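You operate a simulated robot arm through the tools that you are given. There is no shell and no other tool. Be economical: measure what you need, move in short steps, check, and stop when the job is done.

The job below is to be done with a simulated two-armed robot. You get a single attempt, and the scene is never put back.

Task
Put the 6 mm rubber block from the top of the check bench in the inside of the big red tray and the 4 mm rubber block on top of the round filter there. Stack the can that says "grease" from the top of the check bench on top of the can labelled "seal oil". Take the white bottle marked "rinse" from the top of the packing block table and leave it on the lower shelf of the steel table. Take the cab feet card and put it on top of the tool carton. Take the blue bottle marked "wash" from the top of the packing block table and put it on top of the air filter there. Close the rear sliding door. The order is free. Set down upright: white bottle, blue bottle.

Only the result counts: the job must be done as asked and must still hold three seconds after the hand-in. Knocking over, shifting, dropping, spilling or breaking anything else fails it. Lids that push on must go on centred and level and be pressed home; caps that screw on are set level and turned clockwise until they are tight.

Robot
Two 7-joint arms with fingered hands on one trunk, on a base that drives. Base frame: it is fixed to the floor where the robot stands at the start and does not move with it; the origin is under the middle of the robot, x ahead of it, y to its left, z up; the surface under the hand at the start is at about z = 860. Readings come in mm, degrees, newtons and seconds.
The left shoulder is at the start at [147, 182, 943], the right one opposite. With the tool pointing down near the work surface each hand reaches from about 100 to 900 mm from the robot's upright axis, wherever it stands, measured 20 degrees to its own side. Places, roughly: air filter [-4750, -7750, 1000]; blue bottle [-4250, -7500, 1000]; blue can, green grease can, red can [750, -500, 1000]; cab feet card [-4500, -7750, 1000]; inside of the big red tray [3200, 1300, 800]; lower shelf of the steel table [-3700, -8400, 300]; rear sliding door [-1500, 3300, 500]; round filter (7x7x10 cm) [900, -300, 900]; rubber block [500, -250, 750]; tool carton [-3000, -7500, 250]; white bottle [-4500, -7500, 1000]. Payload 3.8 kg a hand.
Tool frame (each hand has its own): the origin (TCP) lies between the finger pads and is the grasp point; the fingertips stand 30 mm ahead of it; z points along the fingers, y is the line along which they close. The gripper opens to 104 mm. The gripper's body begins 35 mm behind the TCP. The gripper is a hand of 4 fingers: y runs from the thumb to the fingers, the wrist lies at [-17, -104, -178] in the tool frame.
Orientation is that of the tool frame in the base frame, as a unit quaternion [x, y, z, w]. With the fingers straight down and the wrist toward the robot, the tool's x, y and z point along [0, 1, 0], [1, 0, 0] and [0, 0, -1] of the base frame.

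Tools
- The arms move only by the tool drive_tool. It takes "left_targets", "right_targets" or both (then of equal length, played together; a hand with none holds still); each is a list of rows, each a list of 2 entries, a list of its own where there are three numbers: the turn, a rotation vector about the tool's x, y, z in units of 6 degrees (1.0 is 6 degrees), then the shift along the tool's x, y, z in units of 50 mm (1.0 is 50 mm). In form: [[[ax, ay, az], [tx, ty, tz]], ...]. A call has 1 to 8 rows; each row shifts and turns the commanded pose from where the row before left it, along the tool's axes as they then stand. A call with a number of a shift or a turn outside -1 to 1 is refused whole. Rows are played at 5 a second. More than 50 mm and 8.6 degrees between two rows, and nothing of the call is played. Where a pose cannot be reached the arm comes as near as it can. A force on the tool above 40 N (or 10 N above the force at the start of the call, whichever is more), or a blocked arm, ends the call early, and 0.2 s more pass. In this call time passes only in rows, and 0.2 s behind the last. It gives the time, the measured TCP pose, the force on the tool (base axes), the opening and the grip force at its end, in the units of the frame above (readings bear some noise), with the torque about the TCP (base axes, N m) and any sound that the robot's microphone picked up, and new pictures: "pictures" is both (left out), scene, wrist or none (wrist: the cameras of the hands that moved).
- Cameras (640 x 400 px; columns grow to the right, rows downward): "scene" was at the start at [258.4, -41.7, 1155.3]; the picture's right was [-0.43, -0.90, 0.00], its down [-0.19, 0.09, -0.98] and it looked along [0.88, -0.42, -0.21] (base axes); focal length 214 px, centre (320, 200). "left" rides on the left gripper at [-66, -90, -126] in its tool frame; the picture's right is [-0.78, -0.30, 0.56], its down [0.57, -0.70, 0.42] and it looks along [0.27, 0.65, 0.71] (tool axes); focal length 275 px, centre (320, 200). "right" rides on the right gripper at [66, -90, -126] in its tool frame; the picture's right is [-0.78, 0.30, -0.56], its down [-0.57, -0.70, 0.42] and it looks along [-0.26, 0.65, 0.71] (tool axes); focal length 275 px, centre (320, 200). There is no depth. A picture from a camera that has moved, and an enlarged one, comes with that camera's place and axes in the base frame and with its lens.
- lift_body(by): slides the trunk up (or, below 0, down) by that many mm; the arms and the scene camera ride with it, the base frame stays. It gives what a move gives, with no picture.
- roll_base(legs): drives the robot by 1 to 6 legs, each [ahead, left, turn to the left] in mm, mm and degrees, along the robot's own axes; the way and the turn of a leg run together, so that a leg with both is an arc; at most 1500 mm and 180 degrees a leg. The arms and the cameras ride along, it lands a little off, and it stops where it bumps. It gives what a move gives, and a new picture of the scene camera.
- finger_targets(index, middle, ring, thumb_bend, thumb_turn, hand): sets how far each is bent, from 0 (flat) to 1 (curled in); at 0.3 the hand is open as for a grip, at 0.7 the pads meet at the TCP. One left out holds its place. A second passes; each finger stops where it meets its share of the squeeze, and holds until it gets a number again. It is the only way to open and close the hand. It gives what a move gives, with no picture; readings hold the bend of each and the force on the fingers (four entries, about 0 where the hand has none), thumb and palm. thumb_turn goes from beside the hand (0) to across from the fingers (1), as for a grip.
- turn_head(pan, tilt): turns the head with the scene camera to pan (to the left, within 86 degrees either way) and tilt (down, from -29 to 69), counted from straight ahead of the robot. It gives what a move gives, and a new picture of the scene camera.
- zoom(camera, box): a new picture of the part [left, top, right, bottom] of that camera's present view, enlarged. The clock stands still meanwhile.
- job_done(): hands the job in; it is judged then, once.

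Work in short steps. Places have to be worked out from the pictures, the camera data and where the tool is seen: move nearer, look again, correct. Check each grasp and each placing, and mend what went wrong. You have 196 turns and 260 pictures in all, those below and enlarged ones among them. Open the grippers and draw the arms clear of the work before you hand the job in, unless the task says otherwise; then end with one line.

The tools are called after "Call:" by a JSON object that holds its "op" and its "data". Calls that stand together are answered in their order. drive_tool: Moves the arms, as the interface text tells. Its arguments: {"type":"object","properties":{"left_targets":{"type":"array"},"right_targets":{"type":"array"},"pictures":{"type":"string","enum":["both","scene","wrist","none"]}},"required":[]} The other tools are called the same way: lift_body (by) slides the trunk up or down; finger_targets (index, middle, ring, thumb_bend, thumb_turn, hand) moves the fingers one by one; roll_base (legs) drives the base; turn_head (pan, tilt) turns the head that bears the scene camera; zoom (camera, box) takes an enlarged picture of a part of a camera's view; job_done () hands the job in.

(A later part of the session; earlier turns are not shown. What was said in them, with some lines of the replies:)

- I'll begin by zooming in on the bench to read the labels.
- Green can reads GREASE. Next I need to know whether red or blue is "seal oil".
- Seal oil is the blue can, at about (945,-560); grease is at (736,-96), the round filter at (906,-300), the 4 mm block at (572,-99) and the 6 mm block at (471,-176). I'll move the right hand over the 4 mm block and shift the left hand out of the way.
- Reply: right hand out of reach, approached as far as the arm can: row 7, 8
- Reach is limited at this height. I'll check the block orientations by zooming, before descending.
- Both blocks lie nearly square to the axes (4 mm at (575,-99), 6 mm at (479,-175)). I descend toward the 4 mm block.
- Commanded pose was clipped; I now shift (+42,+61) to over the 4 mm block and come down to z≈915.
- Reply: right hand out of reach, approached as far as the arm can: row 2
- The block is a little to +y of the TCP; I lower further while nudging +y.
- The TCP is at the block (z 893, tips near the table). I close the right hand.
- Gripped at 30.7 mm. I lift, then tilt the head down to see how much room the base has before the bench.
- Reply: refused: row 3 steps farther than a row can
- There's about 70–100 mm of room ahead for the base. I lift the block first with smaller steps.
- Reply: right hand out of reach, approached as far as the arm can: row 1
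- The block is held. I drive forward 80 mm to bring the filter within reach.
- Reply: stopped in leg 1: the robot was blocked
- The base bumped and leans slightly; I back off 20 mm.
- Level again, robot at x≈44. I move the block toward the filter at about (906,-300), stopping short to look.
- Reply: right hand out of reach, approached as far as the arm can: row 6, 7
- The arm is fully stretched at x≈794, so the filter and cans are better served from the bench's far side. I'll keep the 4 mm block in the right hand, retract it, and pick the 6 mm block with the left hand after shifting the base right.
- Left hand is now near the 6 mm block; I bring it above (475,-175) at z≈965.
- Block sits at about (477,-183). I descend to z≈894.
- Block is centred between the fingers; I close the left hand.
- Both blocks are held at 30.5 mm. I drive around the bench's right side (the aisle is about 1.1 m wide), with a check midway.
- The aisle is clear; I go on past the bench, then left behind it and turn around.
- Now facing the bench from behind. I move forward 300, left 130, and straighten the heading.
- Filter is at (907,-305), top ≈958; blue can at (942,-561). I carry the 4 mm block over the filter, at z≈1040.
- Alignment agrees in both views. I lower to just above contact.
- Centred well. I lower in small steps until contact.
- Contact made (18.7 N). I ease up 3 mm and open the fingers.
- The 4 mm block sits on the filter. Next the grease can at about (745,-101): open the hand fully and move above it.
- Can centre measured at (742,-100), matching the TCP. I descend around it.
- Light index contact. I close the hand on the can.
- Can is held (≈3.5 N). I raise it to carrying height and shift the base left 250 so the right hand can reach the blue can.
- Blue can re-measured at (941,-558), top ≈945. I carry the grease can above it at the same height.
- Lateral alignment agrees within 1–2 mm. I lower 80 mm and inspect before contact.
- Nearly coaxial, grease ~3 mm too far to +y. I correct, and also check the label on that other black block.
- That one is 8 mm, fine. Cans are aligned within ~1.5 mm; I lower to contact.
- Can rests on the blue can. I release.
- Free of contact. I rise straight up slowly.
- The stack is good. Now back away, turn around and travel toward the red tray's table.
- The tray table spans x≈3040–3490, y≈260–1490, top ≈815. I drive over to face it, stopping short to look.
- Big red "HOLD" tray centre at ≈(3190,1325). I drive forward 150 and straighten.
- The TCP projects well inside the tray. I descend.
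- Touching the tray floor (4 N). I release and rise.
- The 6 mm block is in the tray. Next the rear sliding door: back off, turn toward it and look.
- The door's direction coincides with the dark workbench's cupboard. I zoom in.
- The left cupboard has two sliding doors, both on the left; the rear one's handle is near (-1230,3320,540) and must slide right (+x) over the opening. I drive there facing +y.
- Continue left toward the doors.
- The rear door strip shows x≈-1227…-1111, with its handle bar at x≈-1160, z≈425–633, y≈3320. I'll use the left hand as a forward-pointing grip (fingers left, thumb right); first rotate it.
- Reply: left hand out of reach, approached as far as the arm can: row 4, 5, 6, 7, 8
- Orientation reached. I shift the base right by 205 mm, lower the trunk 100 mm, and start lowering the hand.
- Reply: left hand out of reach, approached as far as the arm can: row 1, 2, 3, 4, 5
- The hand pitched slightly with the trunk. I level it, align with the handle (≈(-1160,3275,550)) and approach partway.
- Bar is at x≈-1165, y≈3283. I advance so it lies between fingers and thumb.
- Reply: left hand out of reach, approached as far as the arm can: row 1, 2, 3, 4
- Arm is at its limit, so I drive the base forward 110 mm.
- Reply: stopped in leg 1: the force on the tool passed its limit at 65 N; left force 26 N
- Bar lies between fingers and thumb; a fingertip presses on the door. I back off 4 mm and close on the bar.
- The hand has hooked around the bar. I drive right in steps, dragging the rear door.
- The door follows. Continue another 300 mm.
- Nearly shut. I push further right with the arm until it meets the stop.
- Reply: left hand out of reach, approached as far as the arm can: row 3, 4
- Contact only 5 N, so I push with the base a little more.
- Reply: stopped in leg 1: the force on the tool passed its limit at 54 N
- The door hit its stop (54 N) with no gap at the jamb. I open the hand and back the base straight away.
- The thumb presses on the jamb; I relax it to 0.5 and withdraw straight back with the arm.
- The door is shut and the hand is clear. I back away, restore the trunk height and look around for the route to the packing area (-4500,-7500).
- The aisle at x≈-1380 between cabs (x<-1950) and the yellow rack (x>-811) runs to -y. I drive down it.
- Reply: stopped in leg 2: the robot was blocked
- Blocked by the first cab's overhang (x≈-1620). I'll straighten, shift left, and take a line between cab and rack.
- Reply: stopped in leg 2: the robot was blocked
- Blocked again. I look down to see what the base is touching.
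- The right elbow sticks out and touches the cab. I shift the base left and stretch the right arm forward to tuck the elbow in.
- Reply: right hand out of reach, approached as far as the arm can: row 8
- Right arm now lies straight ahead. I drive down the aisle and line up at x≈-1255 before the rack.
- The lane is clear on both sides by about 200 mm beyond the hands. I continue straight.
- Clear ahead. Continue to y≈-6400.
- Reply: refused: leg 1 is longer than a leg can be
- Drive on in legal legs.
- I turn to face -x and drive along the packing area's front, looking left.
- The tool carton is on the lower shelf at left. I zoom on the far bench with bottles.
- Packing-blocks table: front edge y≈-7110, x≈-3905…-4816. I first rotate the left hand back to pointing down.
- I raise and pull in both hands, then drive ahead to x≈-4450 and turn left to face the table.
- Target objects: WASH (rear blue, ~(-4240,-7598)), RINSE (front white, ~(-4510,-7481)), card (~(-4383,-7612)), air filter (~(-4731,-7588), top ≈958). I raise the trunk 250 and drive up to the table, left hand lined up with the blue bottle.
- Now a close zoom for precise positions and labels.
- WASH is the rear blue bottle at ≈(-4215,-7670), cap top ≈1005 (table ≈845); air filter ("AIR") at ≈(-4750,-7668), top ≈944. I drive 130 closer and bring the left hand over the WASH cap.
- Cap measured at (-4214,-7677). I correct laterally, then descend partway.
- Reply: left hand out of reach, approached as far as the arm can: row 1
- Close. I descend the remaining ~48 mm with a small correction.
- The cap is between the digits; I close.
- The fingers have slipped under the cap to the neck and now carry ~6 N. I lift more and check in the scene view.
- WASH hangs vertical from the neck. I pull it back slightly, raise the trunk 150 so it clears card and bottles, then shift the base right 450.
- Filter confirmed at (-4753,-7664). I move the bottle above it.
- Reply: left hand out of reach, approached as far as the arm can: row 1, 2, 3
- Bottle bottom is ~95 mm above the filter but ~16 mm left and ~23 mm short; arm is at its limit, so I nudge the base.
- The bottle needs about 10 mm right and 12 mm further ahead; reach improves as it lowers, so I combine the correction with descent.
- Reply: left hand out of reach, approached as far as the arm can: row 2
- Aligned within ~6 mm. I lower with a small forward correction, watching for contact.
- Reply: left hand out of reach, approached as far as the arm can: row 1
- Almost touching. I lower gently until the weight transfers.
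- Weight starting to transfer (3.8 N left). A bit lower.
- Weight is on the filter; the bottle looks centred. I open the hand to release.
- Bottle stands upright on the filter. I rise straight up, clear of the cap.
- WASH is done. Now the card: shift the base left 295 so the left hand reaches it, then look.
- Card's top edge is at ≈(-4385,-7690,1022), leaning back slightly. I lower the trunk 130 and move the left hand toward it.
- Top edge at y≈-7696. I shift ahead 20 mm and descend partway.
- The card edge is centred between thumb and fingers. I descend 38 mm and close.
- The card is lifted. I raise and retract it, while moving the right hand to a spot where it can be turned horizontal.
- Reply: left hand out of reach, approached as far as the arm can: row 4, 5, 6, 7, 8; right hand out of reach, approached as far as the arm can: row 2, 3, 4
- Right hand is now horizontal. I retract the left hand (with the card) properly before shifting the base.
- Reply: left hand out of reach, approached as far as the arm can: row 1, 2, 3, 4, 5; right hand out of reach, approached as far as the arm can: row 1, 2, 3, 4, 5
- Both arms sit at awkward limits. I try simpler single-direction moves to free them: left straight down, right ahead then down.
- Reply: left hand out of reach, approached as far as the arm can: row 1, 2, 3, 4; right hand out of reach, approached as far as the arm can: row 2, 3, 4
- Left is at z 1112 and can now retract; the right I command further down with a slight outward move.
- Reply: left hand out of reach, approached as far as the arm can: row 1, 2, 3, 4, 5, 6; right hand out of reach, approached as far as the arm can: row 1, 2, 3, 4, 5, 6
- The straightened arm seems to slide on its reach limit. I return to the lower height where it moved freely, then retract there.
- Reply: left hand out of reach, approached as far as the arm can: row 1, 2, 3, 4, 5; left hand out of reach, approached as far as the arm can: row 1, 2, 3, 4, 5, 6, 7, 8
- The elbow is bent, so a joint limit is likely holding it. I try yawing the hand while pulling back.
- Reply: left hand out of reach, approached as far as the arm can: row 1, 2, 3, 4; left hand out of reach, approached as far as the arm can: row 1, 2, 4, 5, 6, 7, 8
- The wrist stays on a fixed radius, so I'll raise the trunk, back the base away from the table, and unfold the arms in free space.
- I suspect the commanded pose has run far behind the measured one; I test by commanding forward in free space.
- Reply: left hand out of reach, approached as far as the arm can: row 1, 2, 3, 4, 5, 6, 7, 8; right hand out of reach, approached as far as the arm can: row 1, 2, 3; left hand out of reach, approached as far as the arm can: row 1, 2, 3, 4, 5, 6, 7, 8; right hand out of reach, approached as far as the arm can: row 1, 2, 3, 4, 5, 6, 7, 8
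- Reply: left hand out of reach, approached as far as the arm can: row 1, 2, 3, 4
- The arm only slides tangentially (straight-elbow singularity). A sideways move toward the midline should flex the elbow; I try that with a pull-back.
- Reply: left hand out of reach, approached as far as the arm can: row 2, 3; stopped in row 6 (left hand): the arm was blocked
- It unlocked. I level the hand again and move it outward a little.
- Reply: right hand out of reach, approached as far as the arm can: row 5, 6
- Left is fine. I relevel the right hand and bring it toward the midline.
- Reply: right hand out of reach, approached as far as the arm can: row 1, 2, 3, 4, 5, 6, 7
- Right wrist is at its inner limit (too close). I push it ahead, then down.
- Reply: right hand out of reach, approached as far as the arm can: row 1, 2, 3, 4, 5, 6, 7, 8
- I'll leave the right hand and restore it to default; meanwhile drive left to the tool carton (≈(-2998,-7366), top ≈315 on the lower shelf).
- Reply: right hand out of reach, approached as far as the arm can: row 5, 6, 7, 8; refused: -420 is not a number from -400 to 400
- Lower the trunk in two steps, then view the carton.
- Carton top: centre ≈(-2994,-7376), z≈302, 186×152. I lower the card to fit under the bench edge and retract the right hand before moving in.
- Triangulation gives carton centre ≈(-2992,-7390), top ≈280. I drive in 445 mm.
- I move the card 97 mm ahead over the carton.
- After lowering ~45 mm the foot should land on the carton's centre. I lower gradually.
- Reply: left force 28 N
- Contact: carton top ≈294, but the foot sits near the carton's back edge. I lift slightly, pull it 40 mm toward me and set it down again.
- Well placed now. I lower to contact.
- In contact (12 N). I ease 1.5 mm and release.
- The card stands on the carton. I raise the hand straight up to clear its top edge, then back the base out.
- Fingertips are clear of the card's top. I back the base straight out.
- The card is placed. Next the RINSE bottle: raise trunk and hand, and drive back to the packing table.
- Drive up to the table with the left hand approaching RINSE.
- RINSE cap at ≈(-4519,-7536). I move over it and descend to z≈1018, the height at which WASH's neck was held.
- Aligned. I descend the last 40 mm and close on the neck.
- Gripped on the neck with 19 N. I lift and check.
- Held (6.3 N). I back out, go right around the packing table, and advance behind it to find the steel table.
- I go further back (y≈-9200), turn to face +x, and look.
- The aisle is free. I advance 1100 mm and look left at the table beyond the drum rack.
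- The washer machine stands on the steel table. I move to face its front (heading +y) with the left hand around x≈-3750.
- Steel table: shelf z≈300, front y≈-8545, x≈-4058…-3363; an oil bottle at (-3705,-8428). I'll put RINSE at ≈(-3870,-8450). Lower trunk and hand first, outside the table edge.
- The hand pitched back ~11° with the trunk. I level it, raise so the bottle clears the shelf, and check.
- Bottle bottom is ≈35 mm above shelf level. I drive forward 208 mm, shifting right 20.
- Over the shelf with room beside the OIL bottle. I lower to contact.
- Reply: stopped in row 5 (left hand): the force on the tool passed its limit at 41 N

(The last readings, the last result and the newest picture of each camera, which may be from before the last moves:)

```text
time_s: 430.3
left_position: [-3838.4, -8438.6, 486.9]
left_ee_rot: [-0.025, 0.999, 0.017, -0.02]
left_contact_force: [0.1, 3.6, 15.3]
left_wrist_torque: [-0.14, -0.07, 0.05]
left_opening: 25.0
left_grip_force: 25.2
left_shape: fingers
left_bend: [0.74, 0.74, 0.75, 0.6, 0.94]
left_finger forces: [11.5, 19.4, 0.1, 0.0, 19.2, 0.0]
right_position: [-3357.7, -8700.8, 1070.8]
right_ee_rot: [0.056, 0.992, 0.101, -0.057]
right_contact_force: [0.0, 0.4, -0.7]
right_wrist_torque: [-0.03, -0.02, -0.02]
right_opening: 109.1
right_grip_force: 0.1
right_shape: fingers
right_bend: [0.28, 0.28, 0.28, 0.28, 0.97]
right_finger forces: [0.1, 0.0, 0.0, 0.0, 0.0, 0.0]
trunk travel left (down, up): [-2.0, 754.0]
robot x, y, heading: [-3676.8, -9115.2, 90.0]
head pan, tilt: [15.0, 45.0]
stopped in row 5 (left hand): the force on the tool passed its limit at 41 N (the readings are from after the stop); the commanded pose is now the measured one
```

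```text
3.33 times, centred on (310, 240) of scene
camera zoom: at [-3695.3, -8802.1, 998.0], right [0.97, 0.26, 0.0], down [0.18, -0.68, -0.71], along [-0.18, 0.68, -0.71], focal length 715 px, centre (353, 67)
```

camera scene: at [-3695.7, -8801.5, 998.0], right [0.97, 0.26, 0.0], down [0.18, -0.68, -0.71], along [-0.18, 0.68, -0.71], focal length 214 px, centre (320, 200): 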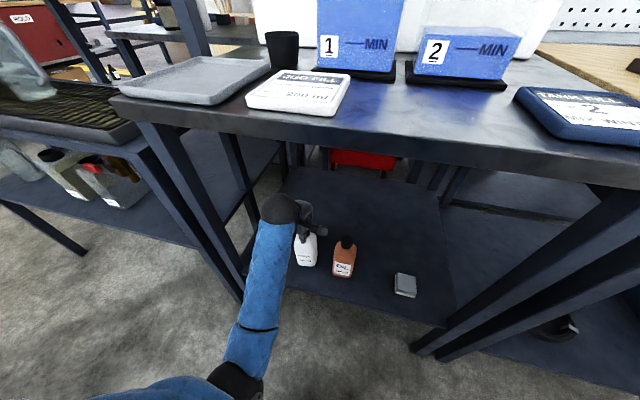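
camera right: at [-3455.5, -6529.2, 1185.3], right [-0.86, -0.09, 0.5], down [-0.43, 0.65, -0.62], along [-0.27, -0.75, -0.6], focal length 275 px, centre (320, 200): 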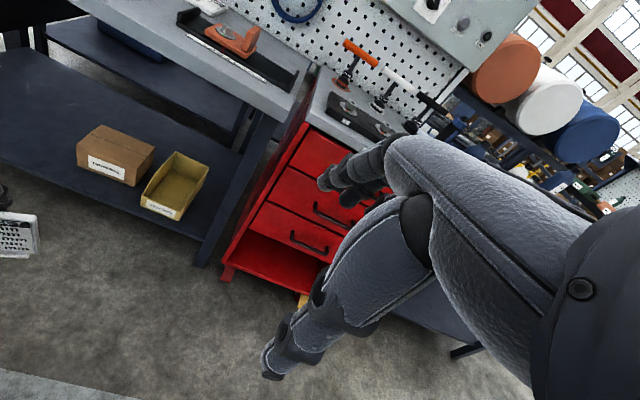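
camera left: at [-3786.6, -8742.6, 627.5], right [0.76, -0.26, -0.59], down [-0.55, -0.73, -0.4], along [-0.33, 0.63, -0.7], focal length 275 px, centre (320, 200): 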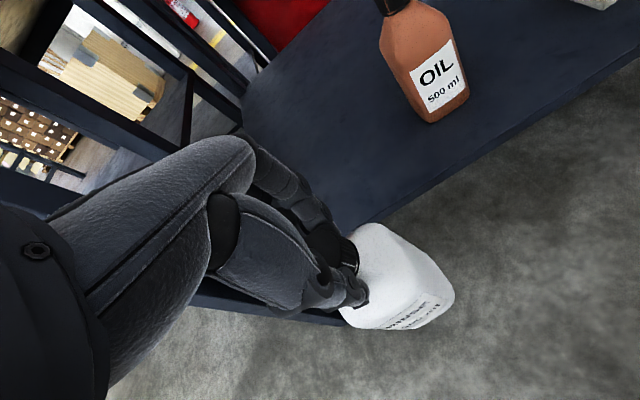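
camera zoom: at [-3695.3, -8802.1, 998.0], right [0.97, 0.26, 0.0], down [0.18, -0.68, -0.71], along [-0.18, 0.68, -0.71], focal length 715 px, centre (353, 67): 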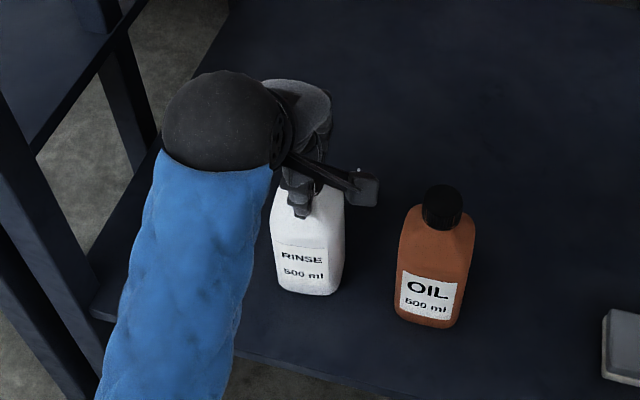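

Bottle is on the shelf. I ease up slightly and release gradually.

Call:
{"op": "drive_tool", "data": {"left_targets": [[[0, 0, 0], [0, 0, -0.03]]], "pictures": "none"}}

Call:
{"op": "finger_targets", "data": {"hand": "left", "index": 0.63, "middle": 0.63, "ring": 0.63, "thumb_bend": 0.54}}

Call:
{"op": "zoom", "data": {"camera": "left", "box": [180, 100, 560, 380]}}

Call:
{"op": "finger_targets", "data": {"hand": "left", "index": 0.42, "middle": 0.42, "ring": 0.42, "thumb_bend": 0.4}}

Call:
{"op": "zoom", "data": {"camera": "left", "box": [180, 100, 560, 380]}}

```text
time_s: 430.7
left_position: [-3839.2, -8439.5, 485.0]
left_ee_rot: [-0.026, 0.999, 0.012, -0.021]
left_contact_force: [0.6, 5.4, 16.3]
left_wrist_torque: [0.08, -0.01, -0.01]
left_opening: 25.4
left_grip_force: 24.2
left_shape: fingers
left_bend: [0.74, 0.74, 0.75, 0.6, 0.94]
left_finger forces: [11.8, 17.2, 0.0, 0.0, 19.2, 0.0]
right_position: [-3357.6, -8700.5, 1071.9]
right_ee_rot: [0.056, 0.992, 0.101, -0.057]
right_contact_force: [-0.2, -1.0, -1.2]
right_wrist_torque: [-0.02, 0.0, -0.02]
right_opening: 109.0
right_grip_force: 0.0
right_shape: fingers
right_bend: [0.28, 0.28, 0.28, 0.28, 0.97]
right_finger forces: [0.0, 0.1, 0.0, 0.1, 0.1, 0.1]
trunk travel left (down, up): [-2.0, 754.0]
robot x, y, heading: [-3672.9, -9117.1, 89.8]
head pan, tilt: [15.0, 45.0]
```

```text
time_s: 431.7
left_position: [-3840.6, -8440.6, 485.8]
left_ee_rot: [-0.025, 0.999, 0.013, -0.021]
left_contact_force: [-0.1, 3.7, 17.6]
left_wrist_torque: [0.1, 0.13, 0.0]
left_opening: 32.7
left_grip_force: 11.5
left_shape: fingers
left_bend: [0.63, 0.75, 0.63, 0.54, 0.97]
left_finger forces: [1.1, 20.6, 0.0, 0.1, 0.9, 0.0]
right_position: [-3356.8, -8701.6, 1073.2]
right_ee_rot: [0.057, 0.992, 0.101, -0.057]
right_contact_force: [-0.8, -0.1, 0.6]
right_wrist_torque: [-0.03, 0.03, -0.01]
right_opening: 108.9
right_grip_force: 0.1
right_shape: fingers
right_bend: [0.28, 0.28, 0.28, 0.28, 0.97]
right_finger forces: [0.0, 0.1, 0.1, 0.1, 0.0, 0.1]
trunk travel left (down, up): [-2.0, 754.0]
robot x, y, heading: [-3676.4, -9118.1, 90.0]
head pan, tilt: [15.0, 45.0]
```

```text
1.43 times, centred on (370, 240) of left
camera zoom: at [-3764.0, -8529.8, 605.5], right [0.76, -0.24, -0.6], down [-0.56, -0.72, -0.42], along [-0.33, 0.65, -0.68], focal length 393 px, centre (249, 143)
```

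zoom: 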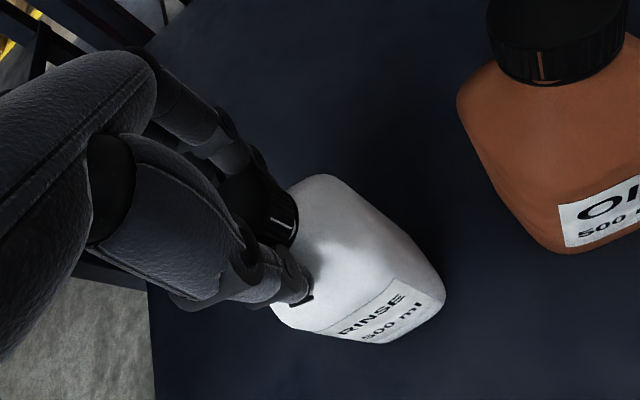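

```text
time_s: 432.7
left_position: [-3841.1, -8440.4, 483.2]
left_ee_rot: [-0.024, 0.999, 0.01, -0.022]
left_contact_force: [-0.7, 0.1, 0.1]
left_wrist_torque: [0.05, 0.02, -0.01]
left_opening: 76.4
left_grip_force: 0.1
left_shape: fingers
left_bend: [0.42, 0.42, 0.42, 0.4, 0.97]
left_finger forces: [0.0, 0.0, 0.0, 0.0, 0.0, 0.0]
right_position: [-3358.2, -8700.1, 1071.9]
right_ee_rot: [0.056, 0.992, 0.102, -0.057]
right_contact_force: [-0.3, 0.6, -0.8]
right_wrist_torque: [-0.04, 0.0, 0.03]
right_opening: 109.1
right_grip_force: 0.0
right_shape: fingers
right_bend: [0.28, 0.28, 0.28, 0.28, 0.97]
right_finger forces: [0.1, 0.1, 0.1, 0.0, 0.0, 0.0]
trunk travel left (down, up): [-2.0, 754.0]
robot x, y, heading: [-3677.4, -9116.9, 90.1]
head pan, tilt: [15.0, 45.0]
```

```text
1.43 times, centred on (370, 240) of left
camera zoom: at [-3764.1, -8529.3, 603.4], right [0.76, -0.25, -0.6], down [-0.56, -0.72, -0.41], along [-0.33, 0.65, -0.69], focal length 393 px, centre (249, 143)
```

zoom: 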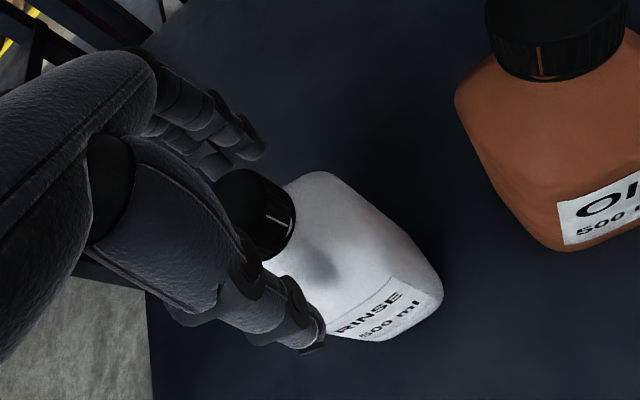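

Released and standing. I rise 60 mm to clear the cap and back out.

Call:
{"op": "drive_tool", "data": {"left_targets": [[[0, 0, 0], [0, 0, -0.3]], [[0, 0, 0], [0, 0, -0.5]], [[0, 0, 0], [0, 0, -0.5]]], "pictures": "wrist"}}

Call:
{"op": "roll_base", "data": {"legs": [[-400, 0, 0]]}}

Call:
{"op": "zoom", "data": {"camera": "scene", "box": [230, 110, 430, 270]}}

```text
time_s: 433.5
left_position: [-3837.2, -8442.0, 550.1]
left_ee_rot: [-0.025, 0.999, 0.011, -0.022]
left_contact_force: [-0.3, -0.6, -0.3]
left_wrist_torque: [-0.03, 0.0, -0.02]
left_opening: 76.5
left_grip_force: 0.0
left_shape: fingers
left_bend: [0.42, 0.42, 0.42, 0.4, 0.97]
left_finger forces: [0.0, 0.0, 0.0, 0.0, 0.1, 0.0]
right_position: [-3357.9, -8700.7, 1071.4]
right_ee_rot: [0.056, 0.992, 0.102, -0.057]
right_contact_force: [-0.2, -0.8, -0.6]
right_wrist_torque: [-0.02, 0.03, 0.01]
right_opening: 108.9
right_grip_force: 0.0
right_shape: fingers
right_bend: [0.28, 0.28, 0.28, 0.28, 0.97]
right_finger forces: [0.0, 0.1, 0.0, 0.0, 0.0, 0.0]
trunk travel left (down, up): [-2.0, 754.0]
robot x, y, heading: [-3677.8, -9113.8, 89.8]
head pan, tilt: [15.0, 45.0]
camera left: at [-3762.0, -8531.4, 670.5], right [0.76, -0.25, -0.6], down [-0.56, -0.72, -0.42], along [-0.33, 0.65, -0.69], focal length 275 px, centre (320, 200)
```

left: 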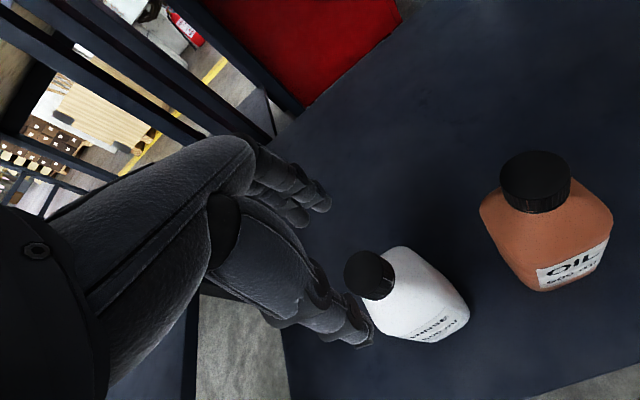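

```text
time_s: 436.0
left_position: [-3839.4, -8843.6, 550.7]
left_ee_rot: [-0.025, 0.999, 0.01, -0.022]
left_contact_force: [0.3, 0.3, 0.3]
left_wrist_torque: [-0.04, -0.03, 0.01]
left_opening: 76.6
left_grip_force: 0.0
left_shape: fingers
left_bend: [0.42, 0.42, 0.42, 0.4, 0.97]
left_finger forces: [0.0, 0.1, 0.1, 0.0, 0.0, 0.0]
right_position: [-3359.8, -9101.1, 1073.2]
right_ee_rot: [0.055, 0.992, 0.101, -0.057]
right_contact_force: [0.2, -0.6, -0.3]
right_wrist_torque: [0.0, 0.01, 0.0]
right_opening: 109.0
right_grip_force: 0.1
right_shape: fingers
right_bend: [0.28, 0.28, 0.28, 0.28, 0.97]
right_finger forces: [0.1, 0.0, 0.0, 0.0, 0.1, 0.0]
trunk travel left (down, up): [-2.0, 754.0]
robot x, y, heading: [-3673.1, -9519.6, 90.2]
head pan, tilt: [15.0, 45.0]
camera scene: at [-3696.7, -9202.9, 998.2], right [0.97, 0.26, 0.0], down [0.18, -0.68, -0.71], along [-0.18, 0.68, -0.71], focal length 214 px, centre (320, 200)
```

scene: 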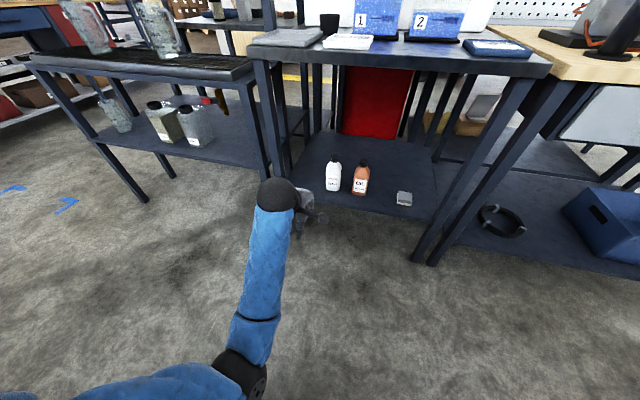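

```text
2.50 times, centred on (330, 190) of scene
camera zoom: at [-3696.7, -9202.9, 998.2], right [0.97, 0.26, 0.0], down [0.18, -0.68, -0.71], along [-0.18, 0.68, -0.71], focal length 536 px, centre (295, 225)
```

zoom: 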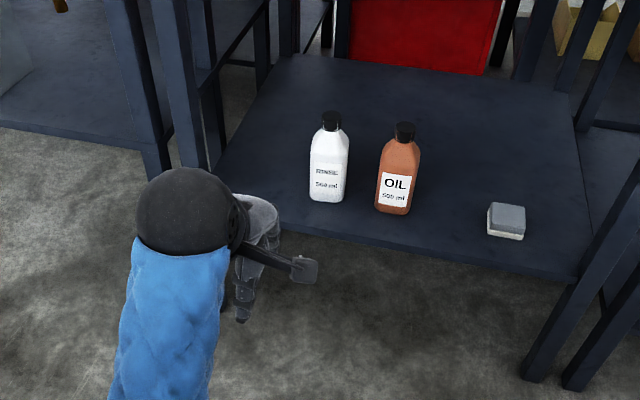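

All seven placements have been checked, both hands are open and the arms are clear of the work. I hand the job in.

Call:
{"op": "job_done", "data": {}}

```text
The job is handed in.
```

The job is handed in: every item you listed was put in its place, the rear sliding door is closed, and both bottles are standing upright; I saw each placing in the pictures, but not the verdict.
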